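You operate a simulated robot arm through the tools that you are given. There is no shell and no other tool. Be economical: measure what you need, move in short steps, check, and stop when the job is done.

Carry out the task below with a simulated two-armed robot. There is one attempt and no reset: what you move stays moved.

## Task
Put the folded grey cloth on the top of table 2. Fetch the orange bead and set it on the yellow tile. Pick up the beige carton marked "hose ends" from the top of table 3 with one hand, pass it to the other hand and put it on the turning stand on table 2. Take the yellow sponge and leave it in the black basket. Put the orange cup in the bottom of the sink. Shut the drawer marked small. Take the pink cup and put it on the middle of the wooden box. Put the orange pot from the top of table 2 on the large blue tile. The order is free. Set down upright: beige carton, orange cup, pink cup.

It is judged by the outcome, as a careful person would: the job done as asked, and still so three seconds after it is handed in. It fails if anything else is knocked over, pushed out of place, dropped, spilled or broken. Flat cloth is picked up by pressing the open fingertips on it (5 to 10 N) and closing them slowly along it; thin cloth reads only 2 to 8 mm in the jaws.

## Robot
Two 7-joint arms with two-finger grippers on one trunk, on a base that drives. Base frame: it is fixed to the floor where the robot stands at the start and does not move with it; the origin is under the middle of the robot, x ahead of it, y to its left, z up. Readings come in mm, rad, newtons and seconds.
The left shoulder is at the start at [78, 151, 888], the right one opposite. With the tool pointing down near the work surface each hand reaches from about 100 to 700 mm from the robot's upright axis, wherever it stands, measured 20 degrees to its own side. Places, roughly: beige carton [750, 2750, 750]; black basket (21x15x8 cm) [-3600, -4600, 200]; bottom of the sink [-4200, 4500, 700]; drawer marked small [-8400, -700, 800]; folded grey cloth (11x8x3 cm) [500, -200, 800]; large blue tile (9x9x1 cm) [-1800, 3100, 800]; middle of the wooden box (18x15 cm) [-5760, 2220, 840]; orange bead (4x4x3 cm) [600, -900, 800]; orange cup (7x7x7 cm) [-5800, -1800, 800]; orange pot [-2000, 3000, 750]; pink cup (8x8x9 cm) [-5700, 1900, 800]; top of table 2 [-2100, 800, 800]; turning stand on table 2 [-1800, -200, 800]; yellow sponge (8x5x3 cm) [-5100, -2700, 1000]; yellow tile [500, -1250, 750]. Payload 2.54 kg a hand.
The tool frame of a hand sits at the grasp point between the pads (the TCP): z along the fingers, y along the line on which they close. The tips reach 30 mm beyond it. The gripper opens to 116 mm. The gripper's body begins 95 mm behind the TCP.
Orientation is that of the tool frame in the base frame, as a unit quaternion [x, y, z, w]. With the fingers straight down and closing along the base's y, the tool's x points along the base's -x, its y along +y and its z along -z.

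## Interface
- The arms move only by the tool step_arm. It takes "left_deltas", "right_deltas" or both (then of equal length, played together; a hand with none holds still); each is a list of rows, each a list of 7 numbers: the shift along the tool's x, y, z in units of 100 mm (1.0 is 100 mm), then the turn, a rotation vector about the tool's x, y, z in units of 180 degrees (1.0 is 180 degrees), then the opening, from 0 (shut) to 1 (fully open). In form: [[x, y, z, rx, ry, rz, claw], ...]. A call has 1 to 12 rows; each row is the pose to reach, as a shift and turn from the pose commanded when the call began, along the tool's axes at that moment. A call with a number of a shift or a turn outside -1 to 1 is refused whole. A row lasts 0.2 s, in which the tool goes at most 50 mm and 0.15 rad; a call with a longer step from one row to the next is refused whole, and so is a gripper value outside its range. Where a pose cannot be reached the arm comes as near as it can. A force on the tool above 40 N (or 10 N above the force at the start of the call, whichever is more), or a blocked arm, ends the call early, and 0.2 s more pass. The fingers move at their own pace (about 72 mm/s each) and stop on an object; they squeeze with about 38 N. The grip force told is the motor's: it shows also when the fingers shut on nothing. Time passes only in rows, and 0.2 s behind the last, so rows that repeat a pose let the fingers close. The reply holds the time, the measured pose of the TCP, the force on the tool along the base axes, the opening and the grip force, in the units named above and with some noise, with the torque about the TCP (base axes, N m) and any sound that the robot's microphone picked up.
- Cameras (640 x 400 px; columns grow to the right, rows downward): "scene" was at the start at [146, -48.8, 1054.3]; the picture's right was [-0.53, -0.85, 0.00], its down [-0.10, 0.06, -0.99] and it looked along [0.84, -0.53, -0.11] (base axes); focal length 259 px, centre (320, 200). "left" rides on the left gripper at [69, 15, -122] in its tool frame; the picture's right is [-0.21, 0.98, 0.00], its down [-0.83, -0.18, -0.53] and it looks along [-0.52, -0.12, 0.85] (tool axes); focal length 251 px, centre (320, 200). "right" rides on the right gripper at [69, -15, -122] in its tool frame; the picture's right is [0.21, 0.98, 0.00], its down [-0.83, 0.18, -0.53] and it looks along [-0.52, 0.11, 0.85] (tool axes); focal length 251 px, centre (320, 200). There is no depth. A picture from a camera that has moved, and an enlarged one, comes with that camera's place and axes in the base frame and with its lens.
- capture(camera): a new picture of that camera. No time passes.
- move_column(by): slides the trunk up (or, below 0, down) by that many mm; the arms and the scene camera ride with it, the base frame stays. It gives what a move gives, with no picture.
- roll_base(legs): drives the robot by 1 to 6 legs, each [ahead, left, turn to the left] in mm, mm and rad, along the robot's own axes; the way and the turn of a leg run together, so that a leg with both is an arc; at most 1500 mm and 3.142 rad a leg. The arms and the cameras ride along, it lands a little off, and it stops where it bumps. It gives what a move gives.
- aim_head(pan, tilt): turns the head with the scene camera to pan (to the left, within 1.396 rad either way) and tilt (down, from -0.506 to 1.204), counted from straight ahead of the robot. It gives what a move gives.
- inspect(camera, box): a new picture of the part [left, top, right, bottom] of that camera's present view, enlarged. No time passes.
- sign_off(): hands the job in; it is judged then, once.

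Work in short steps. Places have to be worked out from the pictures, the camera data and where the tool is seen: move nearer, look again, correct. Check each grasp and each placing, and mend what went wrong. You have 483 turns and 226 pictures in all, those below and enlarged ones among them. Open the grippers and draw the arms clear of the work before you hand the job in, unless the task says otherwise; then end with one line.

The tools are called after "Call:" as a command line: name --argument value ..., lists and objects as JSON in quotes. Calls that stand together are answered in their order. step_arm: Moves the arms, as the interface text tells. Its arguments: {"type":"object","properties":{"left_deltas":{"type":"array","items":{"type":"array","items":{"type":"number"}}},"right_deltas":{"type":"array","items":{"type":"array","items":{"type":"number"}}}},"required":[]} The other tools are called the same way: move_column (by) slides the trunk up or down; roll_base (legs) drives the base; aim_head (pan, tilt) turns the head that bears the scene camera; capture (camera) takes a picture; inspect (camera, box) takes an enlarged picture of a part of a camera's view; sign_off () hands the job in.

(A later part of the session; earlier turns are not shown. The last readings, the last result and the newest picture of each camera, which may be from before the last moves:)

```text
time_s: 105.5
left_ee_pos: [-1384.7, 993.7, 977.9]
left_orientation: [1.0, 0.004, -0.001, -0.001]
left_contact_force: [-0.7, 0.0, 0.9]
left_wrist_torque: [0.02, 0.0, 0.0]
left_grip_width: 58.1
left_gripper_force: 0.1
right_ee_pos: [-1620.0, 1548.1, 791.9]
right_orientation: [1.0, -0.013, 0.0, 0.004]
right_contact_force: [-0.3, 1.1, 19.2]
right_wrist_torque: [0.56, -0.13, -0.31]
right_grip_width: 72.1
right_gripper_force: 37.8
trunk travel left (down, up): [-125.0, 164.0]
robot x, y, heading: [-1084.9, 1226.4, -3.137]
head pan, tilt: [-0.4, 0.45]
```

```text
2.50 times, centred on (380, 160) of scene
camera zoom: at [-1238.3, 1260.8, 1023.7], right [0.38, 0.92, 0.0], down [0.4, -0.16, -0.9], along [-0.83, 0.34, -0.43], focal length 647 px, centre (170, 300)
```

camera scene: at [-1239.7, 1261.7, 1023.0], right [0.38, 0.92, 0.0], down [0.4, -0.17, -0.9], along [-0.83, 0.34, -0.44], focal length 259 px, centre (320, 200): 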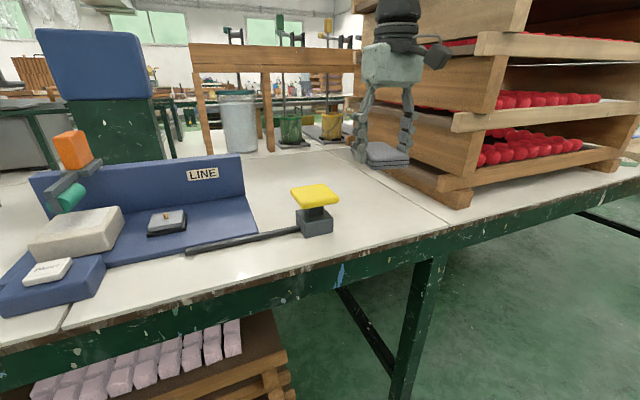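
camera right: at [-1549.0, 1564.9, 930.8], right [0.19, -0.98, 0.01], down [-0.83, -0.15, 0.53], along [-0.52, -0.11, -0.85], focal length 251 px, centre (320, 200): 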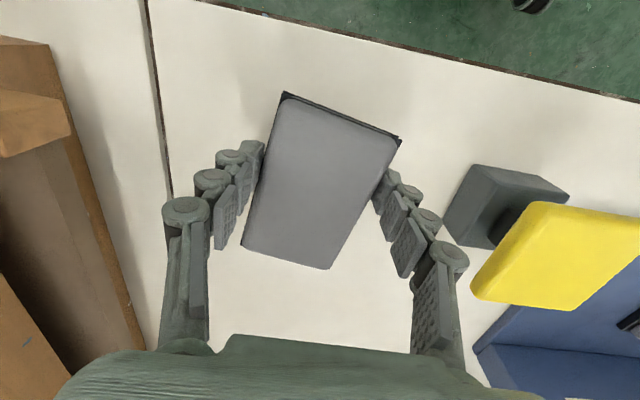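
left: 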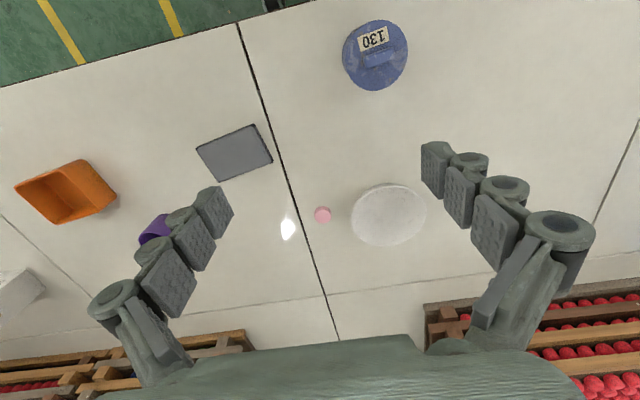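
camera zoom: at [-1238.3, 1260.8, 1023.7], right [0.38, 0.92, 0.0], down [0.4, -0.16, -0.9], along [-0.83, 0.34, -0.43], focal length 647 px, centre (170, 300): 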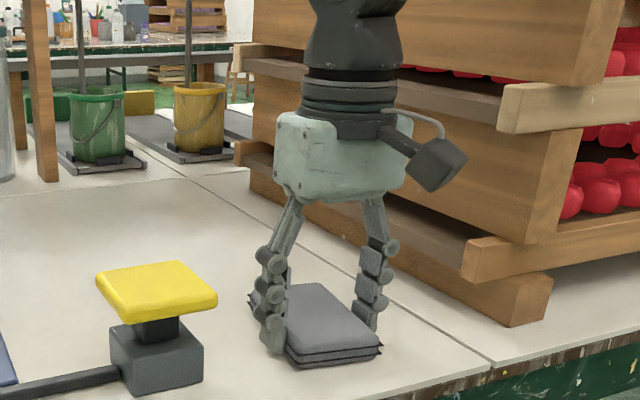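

Cloth rests on the table (19 N). I release and lift away.

Call:
step_arm --right_deltas '[[0, 0, 0, 0, 0, 0, 0.65], [0, 0, 0, 0, 0, 0, 0.75], [0, 0, 0, 0, 0, 0, 0.8], [0, 0, -0.3, 0, 0, 0, 0.8], [0, 0, -0.7, 0, 0, 0, 0.8], [0, 0, -1.0, 0, 0, 0, 0.8]]'

Call:
step_arm --right_deltas '[[0.4, 0, -0.2, 0, 0, 0, 0.8], [0.8, 0.2, -0.2, 0, 0, 0, 0.8], [1.0, 0.5, -0.2, 0, 0, 0, 0.8]]'

Call:
step_arm --right_deltas '[[0.3, 0.3, 0, 0, 0, 0, 0.8], [0.6, 0.6, 0, 0, 0, 0, 0.8], [0.9, 0.9, 0, 0, 0, 0, 0.8]]'

Call:
capture --camera "scene"

```text
time_s: 106.9
left_ee_pos: [-1385.1, 993.2, 978.4]
left_orientation: [1.0, 0.005, 0.001, -0.001]
left_contact_force: [0.1, -0.6, -0.1]
left_wrist_torque: [-0.01, 0.02, 0.02]
left_grip_width: 58.0
left_gripper_force: 0.1
right_ee_pos: [-1619.2, 1551.0, 888.2]
right_orientation: [1.0, -0.013, 0.003, 0.005]
right_contact_force: [0.5, -0.5, 0.0]
right_wrist_torque: [0.02, 0.0, -0.01]
right_grip_width: 93.0
right_gripper_force: 0.1
trunk travel left (down, up): [-125.0, 164.0]
robot x, y, heading: [-1084.9, 1227.1, -3.136]
head pan, tilt: [-0.4, 0.45]
```

```text
time_s: 107.7
left_ee_pos: [-1385.4, 992.9, 978.4]
left_orientation: [1.0, 0.006, 0.0, -0.001]
left_contact_force: [0.2, 0.2, 0.0]
left_wrist_torque: [-0.01, -0.01, 0.02]
left_grip_width: 58.1
left_gripper_force: 0.0
right_ee_pos: [-1516.8, 1499.7, 911.0]
right_orientation: [1.0, -0.013, 0.002, 0.004]
right_contact_force: [-0.9, 0.9, 0.1]
right_wrist_torque: [0.02, -0.01, -0.02]
right_grip_width: 92.8
right_gripper_force: 0.1
trunk travel left (down, up): [-125.0, 164.0]
robot x, y, heading: [-1087.2, 1229.9, -3.133]
head pan, tilt: [-0.4, 0.45]
```

```text
time_s: 108.5
left_ee_pos: [-1386.2, 993.3, 977.1]
left_orientation: [1.0, 0.004, 0.0, -0.001]
left_contact_force: [-1.2, 0.5, 0.4]
left_wrist_torque: [-0.03, -0.02, 0.0]
left_grip_width: 57.8
left_gripper_force: 0.1
right_ee_pos: [-1437.5, 1404.2, 911.5]
right_orientation: [1.0, -0.013, 0.002, 0.005]
right_contact_force: [0.3, 0.4, -0.4]
right_wrist_torque: [0.02, 0.0, -0.01]
right_grip_width: 92.9
right_gripper_force: 0.0
trunk travel left (down, up): [-125.0, 164.0]
robot x, y, heading: [-1085.3, 1227.1, -3.136]
head pan, tilt: [-0.4, 0.45]
```

```text
172 pictures are left
camera scene: at [-1239.5, 1261.5, 1023.1], right [0.38, 0.92, 0.0], down [0.4, -0.17, -0.9], along [-0.83, 0.34, -0.43], focal length 259 px, centre (320, 200)
```

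scene: 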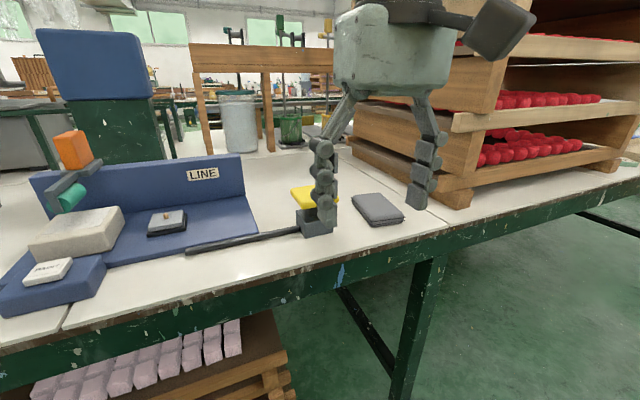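

Cloth is on table 2. Next the pot and blue tile near y ≈ 3000; I back off and drive right along the table.

Call:
roll_base --legs '[[-120, 0, 0], [0, -1400, 0]]'

Call:
aim_head --pan -0.3 --tilt 0.4

Call:
capture --camera "scene"

```text
time_s: 123.0
left_ee_pos: [-1270.8, 2405.5, 976.6]
left_orientation: [1.0, -0.005, 0.0, -0.001]
left_contact_force: [-0.7, 0.3, -0.4]
left_wrist_torque: [-0.04, 0.03, 0.0]
left_grip_width: 58.2
left_gripper_force: 0.1
right_ee_pos: [-1315.3, 2816.6, 911.1]
right_orientation: [1.0, -0.023, 0.003, 0.005]
right_contact_force: [0.7, -0.8, 0.5]
right_wrist_torque: [-0.02, 0.0, 0.03]
right_grip_width: 92.7
right_gripper_force: 0.0
trunk travel left (down, up): [-125.0, 164.0]
robot x, y, heading: [-966.8, 2631.6, 3.13]
head pan, tilt: [-0.4, 0.45]
```

```text
time_s: 123.7
left_ee_pos: [-1270.9, 2405.8, 977.4]
left_orientation: [1.0, -0.005, 0.0, -0.001]
left_contact_force: [-0.7, 0.2, 0.3]
left_wrist_torque: [-0.04, -0.02, -0.02]
left_grip_width: 58.0
left_gripper_force: 0.2
right_ee_pos: [-1315.8, 2817.3, 910.9]
right_orientation: [1.0, -0.024, 0.002, 0.006]
right_contact_force: [0.1, 0.8, 0.9]
right_wrist_torque: [-0.03, 0.0, 0.03]
right_grip_width: 92.7
right_gripper_force: 0.1
trunk travel left (down, up): [-125.0, 164.0]
robot x, y, heading: [-969.5, 2634.4, 3.13]
head pan, tilt: [-0.3, 0.4]
```

```text
171 pictures are left
camera scene: at [-1124.4, 2662.2, 1027.7], right [0.31, 0.95, 0.0], down [0.37, -0.12, -0.92], along [-0.88, 0.28, -0.39], focal length 259 px, centre (320, 200)
```

scene: 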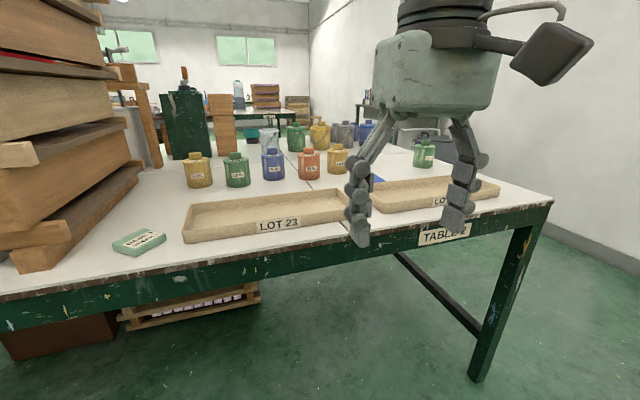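

I see a row of pots including an orange one, with trays in front. I move the base further right and shift the right hand aside to see the tile.

Call:
step_arm --right_deltas '[[0.2, -0.4, 0, 0, 0, 0, 0.8], [0.4, -0.8, 0, 0, 0, 0, 0.8], [0.5, -1.0, 0, 0, 0, 0, 0.8]]'

Call:
roll_base --legs '[[0, -300, 0.01]]'

Call:
aim_head --pan 0.0 --tilt 0.4

Call:
capture --camera "scene"

```text
time_s: 124.5
left_ee_pos: [-1269.9, 2406.7, 978.2]
left_orientation: [1.0, -0.005, 0.0, -0.001]
left_contact_force: [-0.2, -1.0, 0.3]
left_wrist_torque: [-0.05, 0.04, 0.01]
left_grip_width: 57.9
left_gripper_force: 0.0
right_ee_pos: [-1262.1, 2917.7, 911.9]
right_orientation: [1.0, -0.022, 0.003, 0.005]
right_contact_force: [0.1, 0.7, 0.1]
right_wrist_torque: [0.01, 0.01, 0.0]
right_grip_width: 92.8
right_gripper_force: 0.1
trunk travel left (down, up): [-125.0, 164.0]
robot x, y, heading: [-968.9, 2633.3, 3.13]
head pan, tilt: [-0.3, 0.4]
```

```text
time_s: 128.0
left_ee_pos: [-1266.4, 2702.2, 977.4]
left_orientation: [1.0, 0.003, 0.0, -0.002]
left_contact_force: [0.6, 0.1, -0.1]
left_wrist_torque: [-0.01, 0.02, -0.02]
left_grip_width: 58.0
left_gripper_force: 0.0
right_ee_pos: [-1266.7, 3212.9, 911.5]
right_orientation: [1.0, -0.014, 0.003, 0.005]
right_contact_force: [-1.0, -1.1, 0.1]
right_wrist_torque: [0.03, -0.01, -0.04]
right_grip_width: 92.8
right_gripper_force: 0.1
trunk travel left (down, up): [-125.0, 164.0]
robot x, y, heading: [-963.6, 2935.9, -3.139]
head pan, tilt: [-0.3, 0.4]
```

```text
time_s: 128.8
left_ee_pos: [-1267.0, 2702.1, 977.8]
left_orientation: [1.0, 0.002, 0.001, -0.001]
left_contact_force: [-0.2, -0.3, -0.2]
left_wrist_torque: [-0.03, 0.0, 0.0]
left_grip_width: 57.7
left_gripper_force: 0.0
right_ee_pos: [-1265.6, 3212.1, 911.3]
right_orientation: [1.0, -0.015, 0.003, 0.005]
right_contact_force: [0.0, -0.3, 0.2]
right_wrist_torque: [-0.01, -0.02, -0.02]
right_grip_width: 92.7
right_gripper_force: 0.2
trunk travel left (down, up): [-125.0, 164.0]
robot x, y, heading: [-966.8, 2936.6, -3.135]
head pan, tilt: [0.0, 0.4]
```

```text
170 pictures are left
camera scene: at [-1128.0, 2933.5, 1027.7], right [0.0, 1.0, 0.0], down [0.39, 0.0, -0.92], along [-0.92, 0.0, -0.39], focal length 259 px, centre (320, 200)
```

scene: 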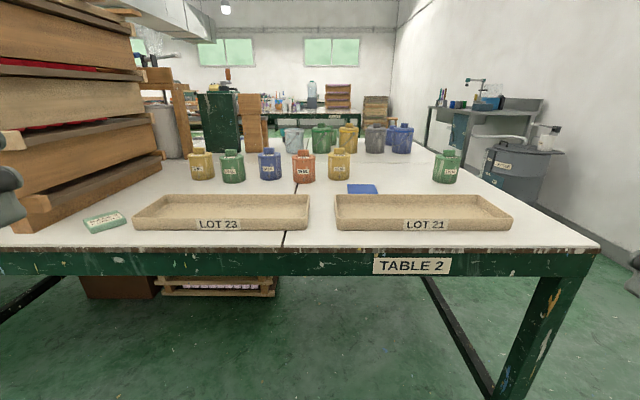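

The pot is at ~[-1906, 2880] and the tile at ~[-1837, 3056]: I need to get close to the table. I check how far the base sticks out in front.

Call:
aim_head --pan 0.0 --tilt 1.2

Call:
capture --camera "scene"

```text
time_s: 129.9
left_ee_pos: [-1266.3, 2701.9, 977.9]
left_orientation: [1.0, 0.003, -0.001, -0.001]
left_contact_force: [-0.3, -0.4, 1.0]
left_wrist_torque: [-0.02, 0.01, 0.0]
left_grip_width: 58.2
left_gripper_force: 0.1
right_ee_pos: [-1266.5, 3213.7, 912.2]
right_orientation: [1.0, -0.015, 0.002, 0.005]
right_contact_force: [-0.2, -0.5, -0.4]
right_wrist_torque: [0.01, 0.02, 0.01]
right_grip_width: 92.7
right_gripper_force: 0.1
trunk travel left (down, up): [-125.0, 164.0]
robot x, y, heading: [-968.6, 2935.1, -3.138]
head pan, tilt: [0.0, 1.201]
```

```text
169 pictures are left
camera scene: at [-1091.4, 2933.6, 964.9], right [0.0, 1.0, 0.0], down [0.93, 0.0, -0.36], along [-0.36, 0.0, -0.93], focal length 259 px, centre (320, 200)
```

scene: 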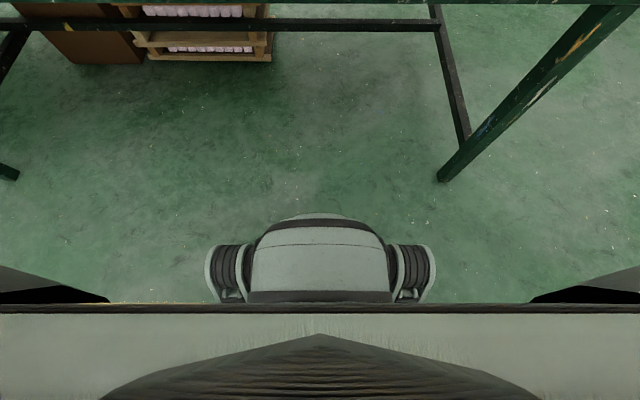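

The base front is low and can go under the open table; front legs are at y ≈ 1640 and 3430. I move to about [-1260, 2790] and turn the right hand 90° so the jaws close front-to-back.

Call:
roll_base --legs '[[0, 145, 0], [290, 0, 0]]'

Call:
step_arm --right_deltas '[[0, 0.2, -0.2, 0, 0, 0.045, 1], [0, 0.4, -0.4, 0, 0, 0.09, 1], [0, 0.6, -0.6, 0, 0, 0.135, 1], [0, 0.8, -0.8, 0, 0, 0.18, 1], [0, 0.8, -0.8, 0, 0, 0.225, 1], [0, 0.8, -0.8, 0, 0, 0.27, 1], [0, 0.8, -0.8, 0, 0, 0.315, 1], [0, 0.8, -0.8, 0, 0, 0.36, 1], [0, 0.8, -0.8, 0, 0, 0.405, 1], [0, 0.8, -0.8, 0, 0, 0.45, 1], [0, 0.8, -0.8, 0, 0, 0.495, 1]]'

Call:
aim_head --pan -0.1 --tilt 0.45

Call:
capture --camera "scene"

Call:
capture --camera "right"

```text
time_s: 133.4
left_ee_pos: [-1549.5, 2556.9, 978.5]
left_orientation: [1.0, 0.006, 0.0, -0.001]
left_contact_force: [-0.6, -0.3, 0.7]
left_wrist_torque: [-0.02, -0.05, 0.02]
left_grip_width: 57.8
left_gripper_force: 0.1
right_ee_pos: [-1552.2, 3068.4, 911.1]
right_orientation: [1.0, -0.011, 0.003, 0.005]
right_contact_force: [0.5, -0.2, -0.6]
right_wrist_torque: [-0.02, -0.01, 0.0]
right_grip_width: 92.9
right_gripper_force: 0.1
trunk travel left (down, up): [-125.0, 164.0]
robot x, y, heading: [-1253.0, 2790.7, -3.132]
head pan, tilt: [0.0, 1.201]
```

```text
time_s: 135.8
left_ee_pos: [-1550.0, 2557.8, 977.8]
left_orientation: [1.0, 0.006, 0.0, -0.001]
left_contact_force: [-0.5, 1.0, 1.0]
left_wrist_torque: [0.02, 0.0, 0.04]
left_grip_width: 58.2
left_gripper_force: 0.0
right_ee_pos: [-1554.2, 2989.3, 992.2]
right_orientation: [-0.703, 0.712, -0.005, -0.002]
right_contact_force: [-0.3, -0.4, -0.5]
right_wrist_torque: [-0.01, 0.04, -0.03]
right_grip_width: 116.0
right_gripper_force: 0.2
trunk travel left (down, up): [-125.0, 164.0]
robot x, y, heading: [-1251.7, 2794.8, -3.129]
head pan, tilt: [0.0, 1.201]
```

```text
time_s: 136.9
left_ee_pos: [-1550.2, 2556.4, 977.5]
left_orientation: [1.0, 0.005, -0.001, -0.002]
left_contact_force: [-0.1, -0.2, 0.2]
left_wrist_torque: [0.01, 0.01, -0.02]
left_grip_width: 58.1
left_gripper_force: 0.0
right_ee_pos: [-1555.5, 2989.9, 992.8]
right_orientation: [-0.704, 0.71, -0.006, -0.002]
right_contact_force: [-0.1, 0.5, 0.5]
right_wrist_torque: [0.0, -0.01, 0.01]
right_grip_width: 115.6
right_gripper_force: 0.0
trunk travel left (down, up): [-125.0, 164.0]
robot x, y, heading: [-1251.3, 2792.4, -3.13]
head pan, tilt: [-0.099, 0.45]
```

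```text
168 pictures are left
camera scene: at [-1411.8, 2798.9, 1023.0], right [0.09, 1.0, 0.0], down [0.43, -0.04, -0.9], along [-0.9, 0.08, -0.44], focal length 259 px, centre (320, 200)
```

scene: 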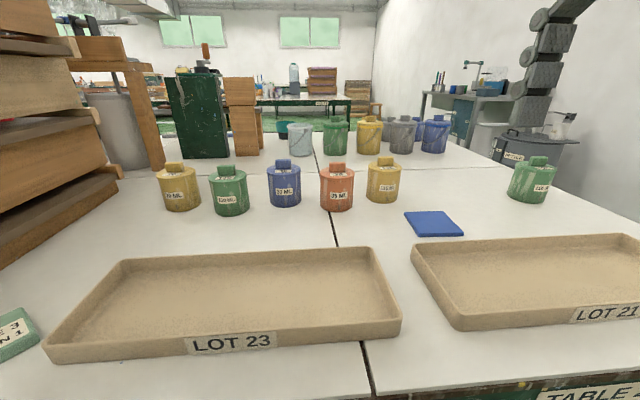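

```text
167 pictures are left
camera right: at [-1540.2, 2921.6, 1114.2], right [-0.98, -0.21, 0.0], down [-0.18, 0.83, 0.52], along [-0.11, 0.51, -0.85], focal length 251 px, centre (320, 200)
```

right: 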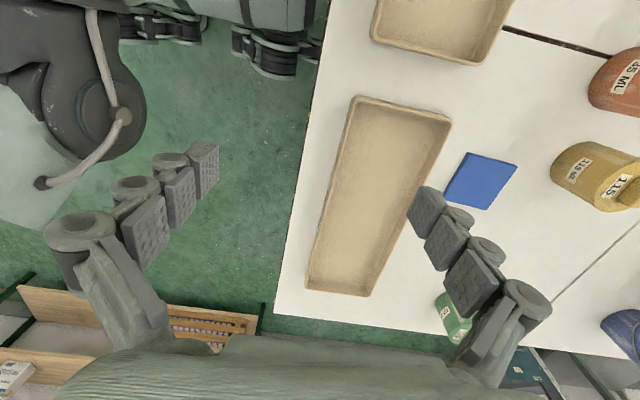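

Pot ≈ [-1940, 2885], tile ≈ [-1819, 3047]. I roll 60 mm closer and bring the right hand above the pot for a look.

Call:
roll_base --legs '[[60, 0, 0]]'

Call:
step_arm --right_deltas '[[0.35, 0.3, 0, 0, 0, 0, 1], [0.7, 0.6, 0, 0, 0, 0, 1], [1.0, 0.95, 0, 0, 0, 0, 1]]'

Call:
step_arm --right_deltas '[[0, 0.45, 0, 0, 0, 0, 1], [0, 0.95, 0, 0, 0, 0, 1]]'

Call:
capture --camera "right"

Call:
capture --camera "scene"

```text
time_s: 138.1
left_ee_pos: [-1605.0, 2556.7, 978.6]
left_orientation: [1.0, 0.006, -0.005, 0.002]
left_contact_force: [-0.6, 0.0, 0.5]
left_wrist_torque: [0.03, -0.02, 0.03]
left_grip_width: 58.1
left_gripper_force: 0.1
right_ee_pos: [-1614.1, 2988.7, 992.7]
right_orientation: [-0.707, 0.707, -0.005, -0.001]
right_contact_force: [0.5, 0.2, -0.1]
right_wrist_torque: [0.01, 0.01, 0.02]
right_grip_width: 115.9
right_gripper_force: 0.0
trunk travel left (down, up): [-125.0, 164.0]
robot x, y, heading: [-1313.8, 2792.9, -3.119]
head pan, tilt: [-0.099, 0.45]
stopped in leg 1: the robot was blocked; the commanded pose is now the measured one
```

```text
time_s: 138.9
left_ee_pos: [-1604.7, 2556.8, 977.5]
left_orientation: [1.0, 0.007, -0.004, 0.001]
left_contact_force: [-0.8, -0.3, -0.4]
left_wrist_torque: [-0.03, 0.0, 0.0]
left_grip_width: 58.1
left_gripper_force: 0.2
right_ee_pos: [-1708.0, 2887.8, 996.0]
right_orientation: [-0.706, 0.708, -0.004, -0.004]
right_contact_force: [1.0, 0.1, 1.3]
right_wrist_torque: [0.01, 0.08, 0.0]
right_grip_width: 116.3
right_gripper_force: 0.1
trunk travel left (down, up): [-125.0, 164.0]
robot x, y, heading: [-1313.3, 2789.0, -3.129]
head pan, tilt: [-0.099, 0.45]
```

```text
time_s: 139.5
left_ee_pos: [-1605.2, 2556.7, 978.7]
left_orientation: [1.0, 0.005, -0.004, 0.001]
left_contact_force: [0.1, 0.3, 0.8]
left_wrist_torque: [-0.01, -0.01, 0.03]
left_grip_width: 58.1
left_gripper_force: 0.1
right_ee_pos: [-1792.2, 2910.9, 983.7]
right_orientation: [-0.706, 0.709, -0.005, -0.004]
right_contact_force: [-0.2, 0.7, 0.7]
right_wrist_torque: [-0.01, -0.01, -0.01]
right_grip_width: 116.1
right_gripper_force: 0.1
right hand out of reach, approached as far as the arm can: row 1, 2
trunk travel left (down, up): [-125.0, 164.0]
robot x, y, heading: [-1313.1, 2788.4, -3.128]
head pan, tilt: [-0.099, 0.45]
```

```text
166 pictures are left
camera right: at [-1778.0, 2843.1, 1106.8], right [-0.98, -0.21, 0.0], down [-0.18, 0.83, 0.52], along [-0.11, 0.51, -0.85], focal length 251 px, centre (320, 200)
```

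right: 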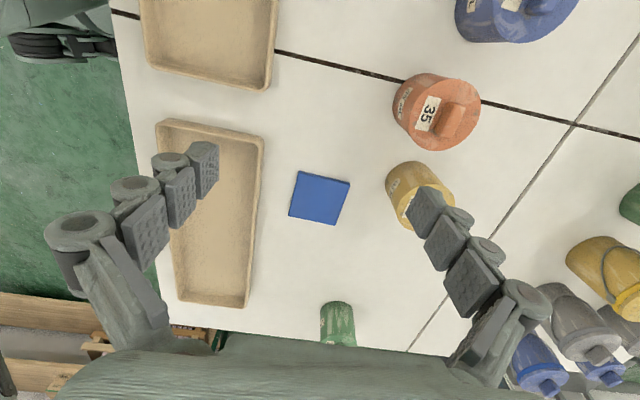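

```text
165 pictures are left
camera scene: at [-1470.0, 2798.4, 1023.6], right [0.08, 1.0, 0.0], down [0.43, -0.04, -0.9], along [-0.9, 0.07, -0.43], focal length 259 px, centre (320, 200)
```

scene: 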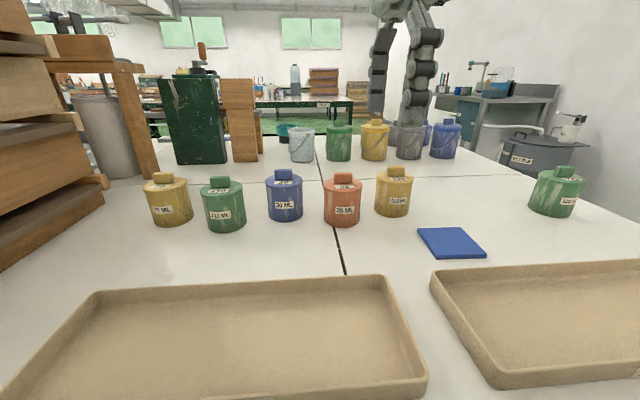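

The base touched the table (I'll back off slightly). Reach at this height is limited, so I raise the trunk to bring the shoulder level with the wrist.

Call:
roll_base --legs '[[-20, 0, 0]]'

Call:
move_column --by 140

Call:
step_arm --right_deltas '[[0.15, 0.2, 0.4, 0, 0, 0, 1], [0.3, 0.4, 0.8, 0, 0, 0, 1], [0.4, 0.8, 1.0, 0, 0, 0, 1], [0.4, 1.0, 1.0, 0, 0, 0, 1]]'

Call:
capture --camera "right"

Call:
capture --camera "scene"

```text
time_s: 140.2
left_ee_pos: [-1586.7, 2557.2, 978.2]
left_orientation: [1.0, 0.006, -0.002, 0.001]
left_contact_force: [-0.4, -0.2, 0.1]
left_wrist_torque: [0.01, -0.04, -0.01]
left_grip_width: 58.1
left_gripper_force: 0.1
right_ee_pos: [-1774.4, 2911.2, 983.5]
right_orientation: [-0.706, 0.708, -0.007, -0.002]
right_contact_force: [0.6, 0.3, 0.2]
right_wrist_torque: [0.01, 0.05, -0.01]
right_grip_width: 115.8
right_gripper_force: 0.0
trunk travel left (down, up): [-125.0, 164.0]
robot x, y, heading: [-1294.7, 2793.2, -3.126]
head pan, tilt: [-0.099, 0.45]
```

```text
time_s: 141.9
left_ee_pos: [-1587.3, 2555.8, 1117.3]
left_orientation: [1.0, 0.006, -0.003, 0.001]
left_contact_force: [-0.6, -0.1, 0.1]
left_wrist_torque: [-0.02, 0.03, 0.03]
left_grip_width: 57.8
left_gripper_force: 0.0
right_ee_pos: [-1775.2, 2910.1, 1122.0]
right_orientation: [-0.705, 0.709, -0.005, -0.002]
right_contact_force: [-0.4, 0.3, 0.9]
right_wrist_torque: [0.01, -0.01, -0.01]
right_grip_width: 116.0
right_gripper_force: 0.0
trunk travel left (down, up): [-265.0, 24.0]
robot x, y, heading: [-1293.8, 2791.8, -3.126]
head pan, tilt: [-0.099, 0.45]
```

```text
time_s: 142.9
left_ee_pos: [-1588.6, 2557.3, 1117.0]
left_orientation: [1.0, 0.006, -0.003, 0.001]
left_contact_force: [-0.5, 0.5, 0.0]
left_wrist_torque: [0.0, -0.03, -0.02]
left_grip_width: 58.1
left_gripper_force: 0.0
right_ee_pos: [-1830.9, 2908.8, 1037.8]
right_orientation: [-0.705, 0.709, -0.006, -0.002]
right_contact_force: [-0.4, 0.6, 0.3]
right_wrist_torque: [-0.01, 0.01, -0.01]
right_grip_width: 115.9
right_gripper_force: 0.0
right hand out of reach, approached as far as the arm can: row 1, 2, 3, 4
trunk travel left (down, up): [-265.0, 24.0]
robot x, y, heading: [-1292.9, 2789.7, -3.124]
head pan, tilt: [-0.099, 0.45]
```

```text
164 pictures are left
camera right: at [-1817.0, 2841.5, 1159.3], right [-0.98, -0.21, 0.0], down [-0.18, 0.83, 0.52], along [-0.11, 0.51, -0.85], focal length 251 px, centre (320, 200)
```

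right: 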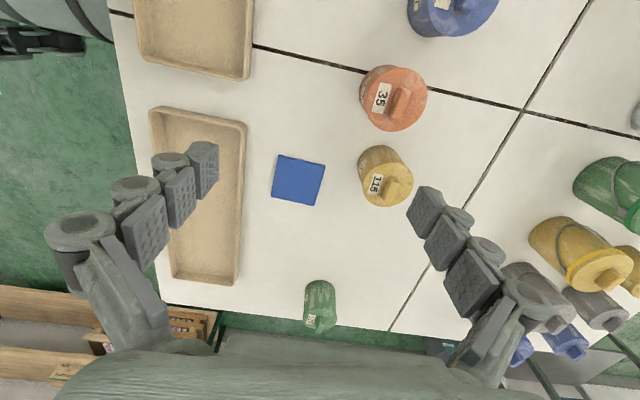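

```text
163 pictures are left
camera scene: at [-1452.6, 2798.4, 1162.9], right [0.08, 1.0, 0.0], down [0.43, -0.04, -0.9], along [-0.9, 0.08, -0.44], focal length 259 px, centre (320, 200)
```

scene: 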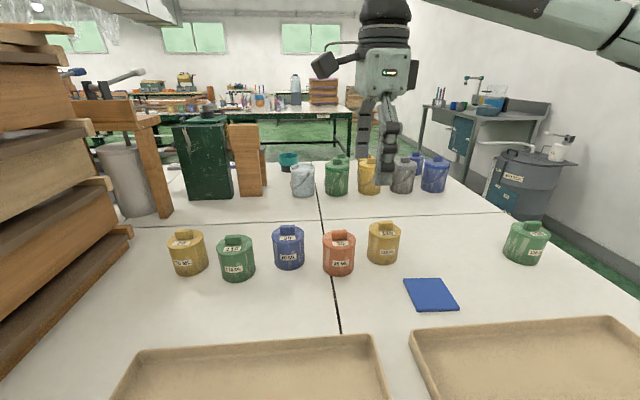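

The raised shoulder helps. Pot centre ≈ [-1930, 2878]. I go over it while descending to TCP z ≈ 940.

Call:
step_arm --right_deltas '[[0.1, 0.2, 0.35, 0, 0, 0, 1], [0.2, 0.5, 0.7, 0, 0, 0, 1], [0.31, 0.8, 0.95, 0, 0, 0, 1], [0.31, 0.98, 1.0, 0, 0, 0, 1]]'

Call:
capture --camera "right"

Call:
capture --camera "scene"

```text
time_s: 143.9
left_ee_pos: [-1588.1, 2556.0, 1117.4]
left_orientation: [1.0, 0.005, -0.002, 0.001]
left_contact_force: [-0.3, -0.1, -0.2]
left_wrist_torque: [-0.02, 0.02, 0.0]
left_grip_width: 58.2
left_gripper_force: 0.0
right_ee_pos: [-1883.9, 2923.8, 934.3]
right_orientation: [-0.706, 0.709, -0.007, -0.002]
right_contact_force: [0.3, 0.0, -0.4]
right_wrist_torque: [-0.01, 0.01, 0.02]
right_grip_width: 116.1
right_gripper_force: 0.0
right hand out of reach, approached as far as the arm can: row 1, 2, 3, 4
trunk travel left (down, up): [-265.0, 24.0]
robot x, y, heading: [-1293.5, 2793.4, -3.124]
head pan, tilt: [-0.099, 0.45]
```

```text
162 pictures are left
camera right: at [-1869.6, 2855.5, 1056.4], right [-0.98, -0.21, 0.0], down [-0.18, 0.83, 0.52], along [-0.11, 0.51, -0.85], focal length 251 px, centre (320, 200)
```

right: 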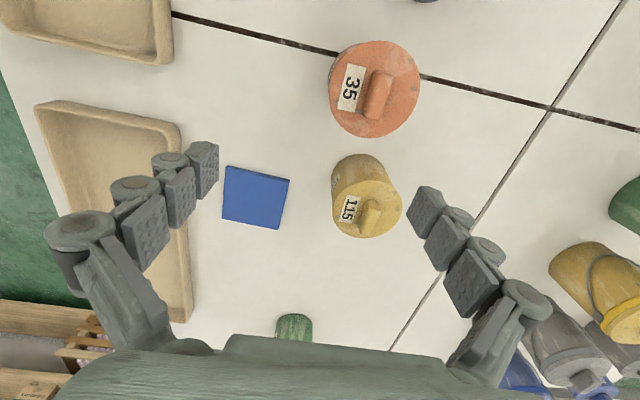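

```text
161 pictures are left
camera scene: at [-1452.5, 2798.3, 1163.0], right [0.08, 1.0, 0.0], down [0.43, -0.04, -0.9], along [-0.9, 0.08, -0.44], focal length 259 px, centre (320, 200)
```

scene: 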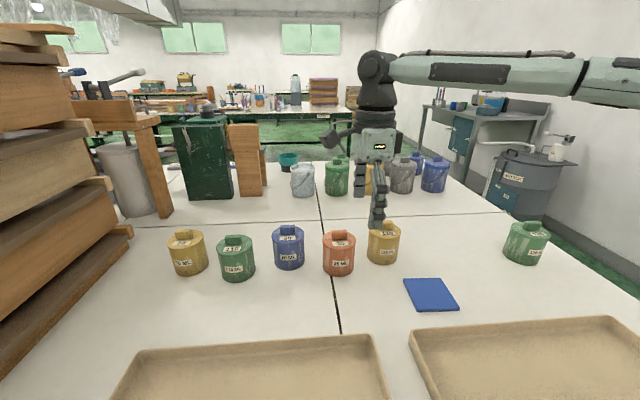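

Still short by ~45 mm; I tuck the left hand back and shift the base left so that the pot lies more to the right arm's side.

Call:
step_arm --left_deltas '[[0.4, 0, 0, 0, 0, 0, 0.5], [0.8, 0, 0, 0, 0, 0, 0.5], [1.0, -0.3, 0, 0, 0, 0, 0.5]]' --right_deltas '[[0, 0, -0.2, 0, 0, 0, 1], [0, 0, -0.4, 0, 0, 0, 1], [0, 0, -0.4, 0, 0, 0, 1]]'

Call:
roll_base --legs '[[0, 130, -0.016]]'

Call:
step_arm --right_deltas '[[-0.2, 0.1, 0, 0, 0, 0, 1], [-0.5, 0.25, 0, 0, 0, 0, 1], [-0.85, 0.4, 0, 0, 0, 0, 1]]'

Call:
capture --camera "right"

```text
time_s: 144.7
left_ee_pos: [-1486.6, 2588.8, 1116.5]
left_orientation: [1.0, 0.006, -0.003, 0.0]
left_contact_force: [0.3, -0.1, 0.6]
left_wrist_torque: [0.01, -0.01, 0.0]
left_grip_width: 58.1
left_gripper_force: 0.0
right_ee_pos: [-1881.5, 2928.7, 971.2]
right_orientation: [-0.706, 0.708, -0.006, -0.002]
right_contact_force: [-0.3, 1.1, 0.5]
right_wrist_torque: [0.04, -0.04, 0.03]
right_grip_width: 116.1
right_gripper_force: 0.1
right hand out of reach, approached as far as the arm can: row 2, 3
trunk travel left (down, up): [-265.0, 24.0]
robot x, y, heading: [-1294.2, 2794.0, -3.128]
head pan, tilt: [-0.099, 0.45]
```

```text
time_s: 146.7
left_ee_pos: [-1489.1, 2454.7, 1117.2]
left_orientation: [1.0, -0.003, -0.003, -0.001]
left_contact_force: [0.4, -0.3, -0.2]
left_wrist_torque: [0.02, -0.02, 0.01]
left_grip_width: 57.7
left_gripper_force: 0.0
right_ee_pos: [-1878.1, 2802.0, 972.1]
right_orientation: [-0.7, 0.714, -0.004, -0.003]
right_contact_force: [0.7, 0.0, 0.2]
right_wrist_torque: [-0.02, 0.01, -0.01]
right_grip_width: 116.0
right_gripper_force: 0.0
trunk travel left (down, up): [-265.0, 24.0]
robot x, y, heading: [-1291.1, 2656.0, 3.143]
head pan, tilt: [-0.099, 0.45]
```

```text
time_s: 147.5
left_ee_pos: [-1488.6, 2455.5, 1117.2]
left_orientation: [1.0, -0.003, -0.002, 0.001]
left_contact_force: [0.7, 0.4, 0.9]
left_wrist_torque: [-0.03, 0.01, 0.01]
left_grip_width: 58.0
left_gripper_force: 0.1
right_ee_pos: [-1916.6, 2889.7, 971.8]
right_orientation: [-0.701, 0.713, -0.005, -0.003]
right_contact_force: [0.2, 0.4, -0.3]
right_wrist_torque: [-0.01, -0.01, -0.01]
right_grip_width: 116.0
right_gripper_force: 0.0
trunk travel left (down, up): [-265.0, 24.0]
robot x, y, heading: [-1293.2, 2653.1, 3.141]
head pan, tilt: [-0.099, 0.45]
```

```text
160 pictures are left
camera right: at [-1902.4, 2821.3, 1093.5], right [-0.98, -0.2, 0.0], down [-0.17, 0.84, 0.52], along [-0.1, 0.51, -0.85], focal length 251 px, centre (320, 200)
```

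right: 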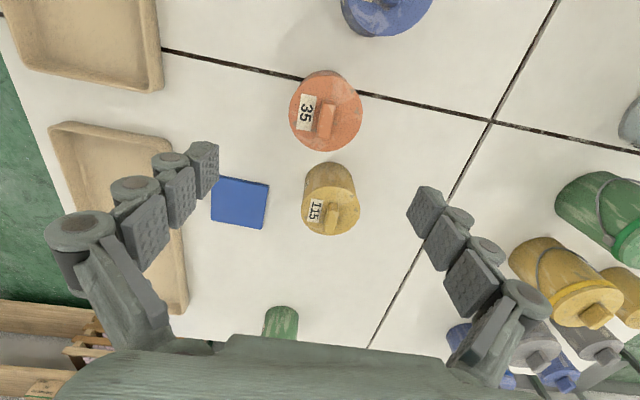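

Now well over it; pot centre at [-1919, 2875]. I correct 15 mm and descend around it.

Call:
step_arm --right_deltas '[[0.15, 0.02, 0, 0, 0, 0, 1], [0.15, 0.02, 0.3, 0, 0, 0, 1], [0.15, 0.02, 0.6, 0, 0, 0, 1], [0.15, 0.02, 0.8, 0, 0, 0, 1]]'

Call:
capture --camera "right"

Call:
inspect --camera "scene" --box '[260, 120, 460, 320]'

```text
time_s: 148.5
left_ee_pos: [-1489.0, 2455.4, 1116.5]
left_orientation: [1.0, -0.002, -0.003, 0.001]
left_contact_force: [-0.2, 0.5, 0.1]
left_wrist_torque: [-0.01, 0.02, -0.01]
left_grip_width: 58.1
left_gripper_force: 0.0
right_ee_pos: [-1920.6, 2869.8, 892.1]
right_orientation: [-0.7, 0.714, -0.006, -0.004]
right_contact_force: [-0.9, -1.4, 0.6]
right_wrist_torque: [-0.04, 0.03, 0.02]
right_grip_width: 116.1
right_gripper_force: 0.0
trunk travel left (down, up): [-265.0, 24.0]
robot x, y, heading: [-1288.8, 2654.9, 3.141]
head pan, tilt: [-0.099, 0.45]
```

```text
159 pictures are left
camera right: at [-1907.5, 2802.1, 1013.7], right [-0.98, -0.2, 0.0], down [-0.17, 0.84, 0.52], along [-0.1, 0.51, -0.85], focal length 251 px, centre (320, 200)
```

right: 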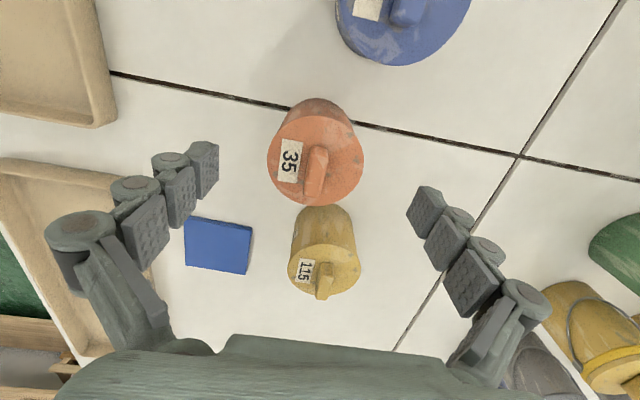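

```text
2.00 times, centred on (360, 220) of scene
camera zoom: at [-1451.2, 2666.0, 1163.0], right [0.1, 0.99, 0.0], down [0.43, -0.04, -0.9], along [-0.9, 0.09, -0.44], focal length 518 px, centre (240, 160)
```

zoom: 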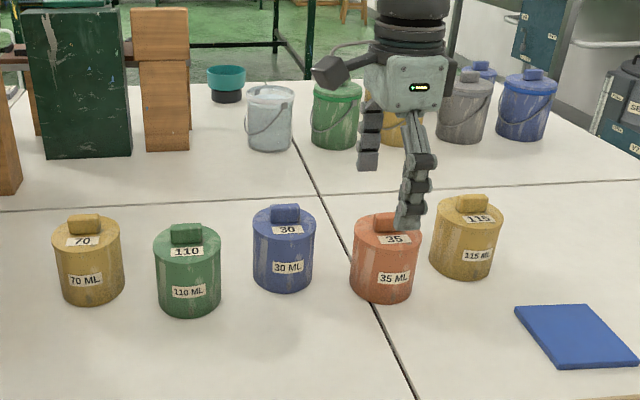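

Aligned on the pot. I lower to TCP z ≈ 805 and close.

Call:
step_arm --right_deltas '[[0, -0.02, 0.3, 0, 0, 0, 1], [0, -0.02, 0.6, 0, 0, 0, 1], [0, -0.02, 0.8, 0, 0, 0, 1], [0, -0.02, 0.86, 0, 0, 0, 1]]'

Call:
step_arm --right_deltas '[[0, 0, 0, 0, 0, 0, 0.8], [0, 0, 0, 0, 0, 0, 0.65], [0, 0, 0, 0, 0, 0, 0.5], [0, 0, 0, 0, 0, 0, 0.5], [0, 0, 0, 0, 0, 0, 0.5]]'

Call:
inspect --camera "scene" --box '[260, 120, 460, 320]'

```text
time_s: 149.5
left_ee_pos: [-1488.6, 2454.5, 1117.9]
left_orientation: [1.0, -0.003, -0.003, 0.0]
left_contact_force: [0.2, 0.5, 0.0]
left_wrist_torque: [-0.03, 0.0, 0.0]
left_grip_width: 58.0
left_gripper_force: 0.1
right_ee_pos: [-1916.2, 2870.4, 802.9]
right_orientation: [-0.7, 0.714, -0.005, -0.002]
right_contact_force: [-0.4, -0.2, -0.7]
right_wrist_torque: [-0.01, 0.06, -0.01]
right_grip_width: 116.1
right_gripper_force: 0.1
trunk travel left (down, up): [-265.0, 24.0]
robot x, y, heading: [-1292.9, 2655.8, 3.14]
head pan, tilt: [-0.099, 0.45]
```

```text
time_s: 150.7
left_ee_pos: [-1489.4, 2455.4, 1118.0]
left_orientation: [1.0, -0.003, -0.002, 0.0]
left_contact_force: [0.0, 0.1, 0.1]
left_wrist_torque: [0.03, 0.02, 0.0]
left_grip_width: 57.7
left_gripper_force: 0.0
right_ee_pos: [-1916.2, 2870.8, 804.5]
right_orientation: [-0.7, 0.714, -0.005, -0.004]
right_contact_force: [-1.6, 1.4, 3.6]
right_wrist_torque: [-0.03, -0.11, 0.05]
right_grip_width: 71.3
right_gripper_force: 38.0
trunk travel left (down, up): [-265.0, 24.0]
robot x, y, heading: [-1291.0, 2659.1, 3.14]
head pan, tilt: [-0.099, 0.45]
```

```text
2.00 times, centred on (360, 220) of scene
camera zoom: at [-1450.9, 2665.8, 1163.1], right [0.1, 0.99, 0.0], down [0.43, -0.04, -0.9], along [-0.9, 0.09, -0.43], focal length 518 px, centre (240, 160)
```

zoom: 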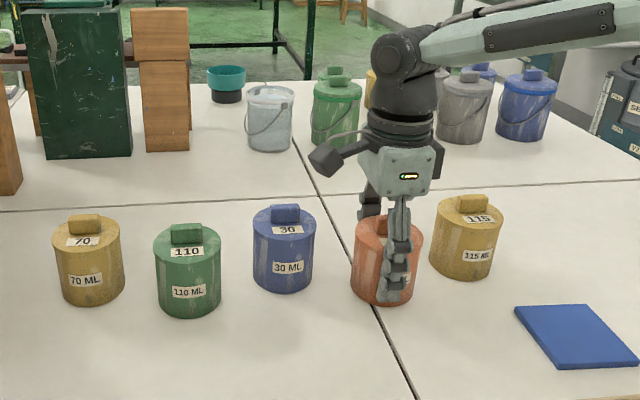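

Gripped at 71 mm. I lift straight up 110 mm.

Call:
step_arm --right_deltas '[[0, 0, -0.1, 0, 0, 0, 0.4], [0, 0, -0.4, 0, 0, 0, 0.4], [0, 0, -0.7, 0, 0, 0, 0.4], [0, 0, -1.0, 0, 0, 0, 0.4]]'

Call:
capture --camera "scene"

```text
time_s: 151.7
left_ee_pos: [-1489.2, 2455.9, 1116.7]
left_orientation: [1.0, -0.004, -0.003, 0.001]
left_contact_force: [0.6, 0.2, -0.2]
left_wrist_torque: [0.02, -0.01, -0.01]
left_grip_width: 58.1
left_gripper_force: 0.1
right_ee_pos: [-1917.7, 2870.5, 905.0]
right_orientation: [-0.7, 0.714, -0.006, -0.003]
right_contact_force: [0.5, -0.6, -4.7]
right_wrist_torque: [0.0, -0.01, 0.02]
right_grip_width: 71.4
right_gripper_force: 38.0
trunk travel left (down, up): [-265.0, 24.0]
robot x, y, heading: [-1290.4, 2658.7, 3.136]
head pan, tilt: [-0.099, 0.45]
```

```text
156 pictures are left
camera scene: at [-1451.1, 2665.9, 1163.0], right [0.1, 0.99, 0.0], down [0.43, -0.04, -0.9], along [-0.9, 0.09, -0.44], focal length 259 px, centre (320, 200)
```

scene: 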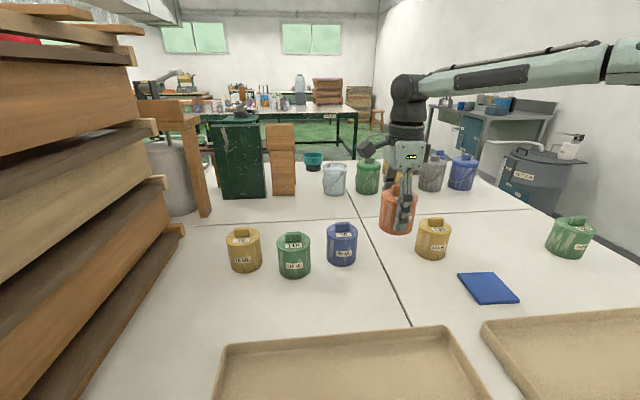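

Held at 4.7 N weight. I draw it back toward me, then sideways to over the tile at [-1818, 3047].

Call:
step_arm --right_deltas '[[0, -0.3, 0, 0, 0, 0, 0.4], [0, -0.7, 0, 0, 0, 0, 0.4], [0, -1.0, 0, 0, 0, 0, 0.4]]'

Call:
step_arm --right_deltas '[[-0.35, 0, 0, 0, 0, 0, 0.4], [-0.7, 0, 0, 0, 0, 0, 0.4], [-1.0, 0, 0, 0, 0, 0, 0.4]]'

Call:
step_arm --right_deltas '[[-0.35, 0, 0, 0, 0, 0, 0.4], [-0.78, 0, 0, 0, 0, 0, 0.4]]'

Call:
capture --camera "scene"

Call:
capture --camera "right"

```text
time_s: 152.5
left_ee_pos: [-1489.1, 2455.4, 1117.1]
left_orientation: [1.0, -0.003, -0.002, 0.001]
left_contact_force: [0.2, -1.2, -0.1]
left_wrist_torque: [0.01, 0.0, 0.01]
left_grip_width: 58.1
left_gripper_force: 0.0
right_ee_pos: [-1817.7, 2868.0, 906.4]
right_orientation: [-0.7, 0.714, -0.005, -0.003]
right_contact_force: [-0.1, -0.4, -5.0]
right_wrist_torque: [0.0, -0.01, 0.0]
right_grip_width: 71.3
right_gripper_force: 38.1
trunk travel left (down, up): [-265.0, 24.0]
robot x, y, heading: [-1293.4, 2660.8, 3.144]
head pan, tilt: [-0.099, 0.45]
```

```text
time_s: 153.3
left_ee_pos: [-1487.7, 2455.6, 1116.5]
left_orientation: [1.0, -0.002, -0.003, 0.001]
left_contact_force: [0.2, 0.1, 1.3]
left_wrist_torque: [-0.07, 0.0, -0.03]
left_grip_width: 58.1
left_gripper_force: 0.0
right_ee_pos: [-1816.2, 2968.3, 903.8]
right_orientation: [-0.701, 0.714, -0.006, -0.003]
right_contact_force: [-0.7, 0.9, -3.7]
right_wrist_torque: [-0.02, 0.01, -0.01]
right_grip_width: 70.9
right_gripper_force: 37.6
trunk travel left (down, up): [-265.0, 24.0]
robot x, y, heading: [-1289.1, 2658.3, 3.142]
head pan, tilt: [-0.099, 0.45]
```

```text
time_s: 153.9
left_ee_pos: [-1489.3, 2455.9, 1117.8]
left_orientation: [1.0, -0.002, -0.002, 0.001]
left_contact_force: [0.3, 0.8, -0.4]
left_wrist_torque: [0.0, -0.03, 0.02]
left_grip_width: 57.8
left_gripper_force: 0.0
right_ee_pos: [-1815.1, 3051.4, 901.7]
right_orientation: [-0.701, 0.713, -0.007, -0.003]
right_contact_force: [0.5, -0.1, -3.7]
right_wrist_torque: [-0.06, 0.0, 0.03]
right_grip_width: 71.0
right_gripper_force: 38.0
trunk travel left (down, up): [-265.0, 24.0]
robot x, y, heading: [-1292.0, 2660.9, 3.146]
head pan, tilt: [-0.099, 0.45]
```

```text
155 pictures are left
camera scene: at [-1451.3, 2666.6, 1163.0], right [0.1, 0.99, 0.0], down [0.43, -0.04, -0.9], along [-0.9, 0.09, -0.44], focal length 259 px, centre (320, 200)
```

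scene: 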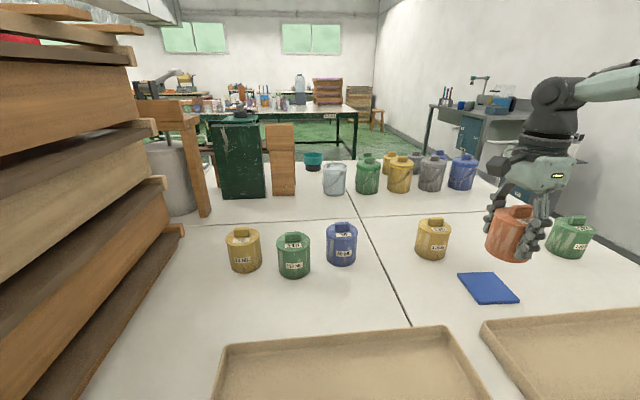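

```text
154 pictures are left
camera right: at [-1802.1, 2982.5, 1022.9], right [-0.98, -0.2, 0.0], down [-0.17, 0.84, 0.52], along [-0.1, 0.51, -0.85], focal length 251 px, centre (320, 200)
```

right: 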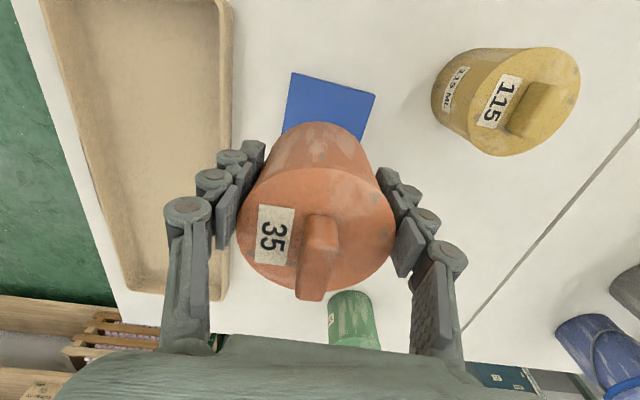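

Tile centre is [-1820, 3050] — aligned to 5 mm. I lower to just above it.

Call:
step_arm --right_deltas '[[0, 0.05, 0.3, 0, 0, 0, 0.4], [0, 0.05, 0.6, 0, 0, 0, 0.4], [0, 0.05, 0.75, 0, 0, 0, 0.4], [0, 0.05, 0.8, 0, 0, 0, 0.4]]'

Call:
inspect --camera "scene" --box '[410, 180, 610, 330]'

Call:
capture --camera "right"

```text
time_s: 154.9
left_ee_pos: [-1487.7, 2455.3, 1118.0]
left_orientation: [1.0, -0.002, -0.002, 0.0]
left_contact_force: [-0.2, 0.2, -0.2]
left_wrist_torque: [0.03, 0.01, 0.01]
left_grip_width: 58.0
left_gripper_force: 0.0
right_ee_pos: [-1820.5, 3047.0, 820.6]
right_orientation: [-0.699, 0.715, -0.006, -0.003]
right_contact_force: [0.5, -0.9, -3.5]
right_wrist_torque: [-0.04, 0.03, -0.03]
right_grip_width: 71.0
right_gripper_force: 38.1
trunk travel left (down, up): [-265.0, 24.0]
robot x, y, heading: [-1293.1, 2654.4, 3.143]
head pan, tilt: [-0.099, 0.45]
```

```text
2.67 times, centred on (510, 255) of scene
camera zoom: at [-1451.3, 2666.1, 1163.0], right [0.1, 0.99, 0.0], down [0.43, -0.04, -0.9], along [-0.9, 0.09, -0.44], focal length 690 px, centre (-187, 53)
```

zoom: 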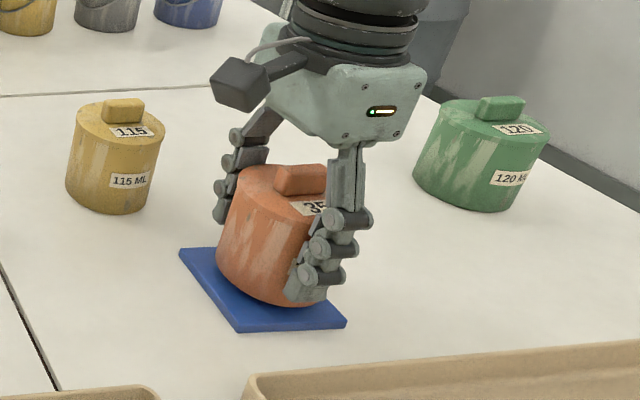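

```text
152 pictures are left
camera right: at [-1806.2, 2978.1, 942.3], right [-0.98, -0.19, 0.0], down [-0.17, 0.84, 0.52], along [-0.1, 0.51, -0.85], focal length 251 px, centre (320, 200)
```

right: 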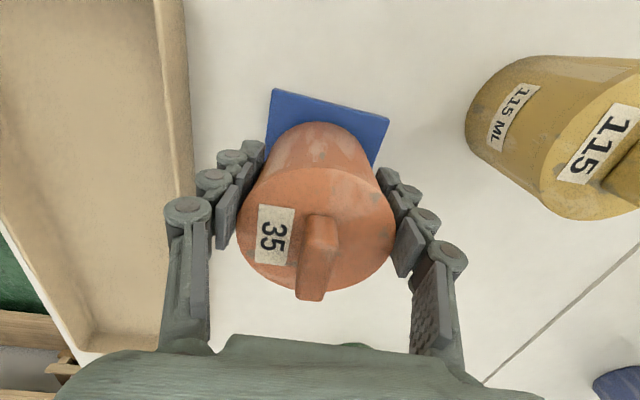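

Hovering slightly toward +y; I shift 4 mm back and lower to contact.

Call:
step_arm --right_deltas '[[0.05, 0, 0.0, 0, 0, 0, 0.4], [0.05, 0, 0.03, 0, 0, 0, 0.4], [0.05, 0, 0.05, 0, 0, 0, 0.4], [0.05, 0, 0.07, 0, 0, 0, 0.4]]'

```text
time_s: 155.9
left_ee_pos: [-1488.9, 2455.4, 1117.2]
left_orientation: [1.0, -0.003, -0.003, 0.001]
left_contact_force: [0.2, -0.6, 0.2]
left_wrist_torque: [0.0, 0.01, 0.0]
left_grip_width: 58.0
left_gripper_force: 0.1
right_ee_pos: [-1818.5, 3041.7, 814.0]
right_orientation: [-0.7, 0.714, -0.005, -0.003]
right_contact_force: [0.1, 0.2, -3.7]
right_wrist_torque: [-0.04, 0.01, 0.01]
right_grip_width: 71.1
right_gripper_force: 38.1
trunk travel left (down, up): [-265.0, 24.0]
robot x, y, heading: [-1289.2, 2655.7, 3.141]
head pan, tilt: [-0.099, 0.45]
```

Call:
step_arm --right_deltas '[[0, 0, 0.02, 0, 0, 0, 0.4], [0, 0, 0.04, 0, 0, 0, 0.4]]'

```text
time_s: 156.5
left_ee_pos: [-1488.2, 2454.9, 1116.0]
left_orientation: [1.0, -0.003, -0.003, -0.001]
left_contact_force: [-0.1, 0.4, -1.1]
left_wrist_torque: [0.01, 0.02, -0.04]
left_grip_width: 58.1
left_gripper_force: 0.2
right_ee_pos: [-1819.5, 3041.6, 813.7]
right_orientation: [-0.7, 0.714, -0.003, -0.004]
right_contact_force: [1.1, 5.2, 10.6]
right_wrist_torque: [0.06, -0.35, 0.06]
right_grip_width: 71.3
right_gripper_force: 37.9
trunk travel left (down, up): [-265.0, 24.0]
robot x, y, heading: [-1289.1, 2655.3, 3.141]
head pan, tilt: [-0.099, 0.45]
```

Contact. I release and lift off.

Call:
step_arm --right_deltas '[[0, 0, 0, 0, 0, 0, 0.65], [0, 0, 0, 0, 0, 0, 0.75], [0, 0, 0, 0, 0, 0, 0.8], [0, 0, -0.3, 0, 0, 0, 0.8], [0, 0, -0.7, 0, 0, 0, 0.8], [0, 0, -1.0, 0, 0, 0, 0.8]]'

Call:
step_arm --right_deltas '[[0, 0, -0.3, 0, 0, 0, 0.8], [0, -0.3, -0.6, 0, 0, 0, 0.8], [0, -0.7, -0.6, 0, 0, 0, 0.8], [0, -1.0, -0.6, 0, 0, 0, 0.8]]'

Call:
inspect --camera "scene" --box '[410, 180, 610, 330]'

```text
time_s: 157.9
left_ee_pos: [-1488.1, 2454.9, 1117.3]
left_orientation: [1.0, -0.002, -0.003, 0.0]
left_contact_force: [-0.4, 0.0, 0.7]
left_wrist_torque: [0.02, 0.01, 0.03]
left_grip_width: 57.9
left_gripper_force: 0.1
right_ee_pos: [-1819.5, 3043.9, 910.3]
right_orientation: [-0.7, 0.714, -0.005, -0.003]
right_contact_force: [-0.5, 0.1, 0.4]
right_wrist_torque: [0.01, 0.01, -0.01]
right_grip_width: 93.3
right_gripper_force: 0.1
trunk travel left (down, up): [-265.0, 24.0]
robot x, y, heading: [-1295.7, 2659.1, 3.139]
head pan, tilt: [-0.099, 0.45]
```

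```text
time_s: 158.9
left_ee_pos: [-1488.3, 2455.3, 1117.7]
left_orientation: [1.0, -0.002, -0.002, 0.001]
left_contact_force: [0.3, -0.1, 0.2]
left_wrist_torque: [-0.03, 0.04, 0.02]
left_grip_width: 57.9
left_gripper_force: 0.2
right_ee_pos: [-1716.4, 3042.4, 971.5]
right_orientation: [-0.7, 0.715, -0.006, -0.004]
right_contact_force: [-0.4, 0.0, -0.5]
right_wrist_torque: [0.0, -0.01, -0.04]
right_grip_width: 92.8
right_gripper_force: 0.1
trunk travel left (down, up): [-265.0, 24.0]
robot x, y, heading: [-1291.0, 2661.4, 3.14]
head pan, tilt: [-0.099, 0.45]
```

```text
2.67 times, centred on (510, 255) of scene
camera zoom: at [-1450.7, 2666.0, 1163.1], right [0.1, 0.99, 0.0], down [0.43, -0.04, -0.9], along [-0.9, 0.09, -0.43], focal length 690 px, centre (-187, 53)
```

zoom: 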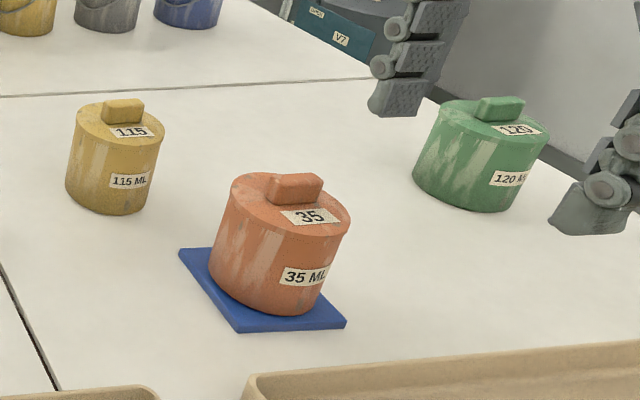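

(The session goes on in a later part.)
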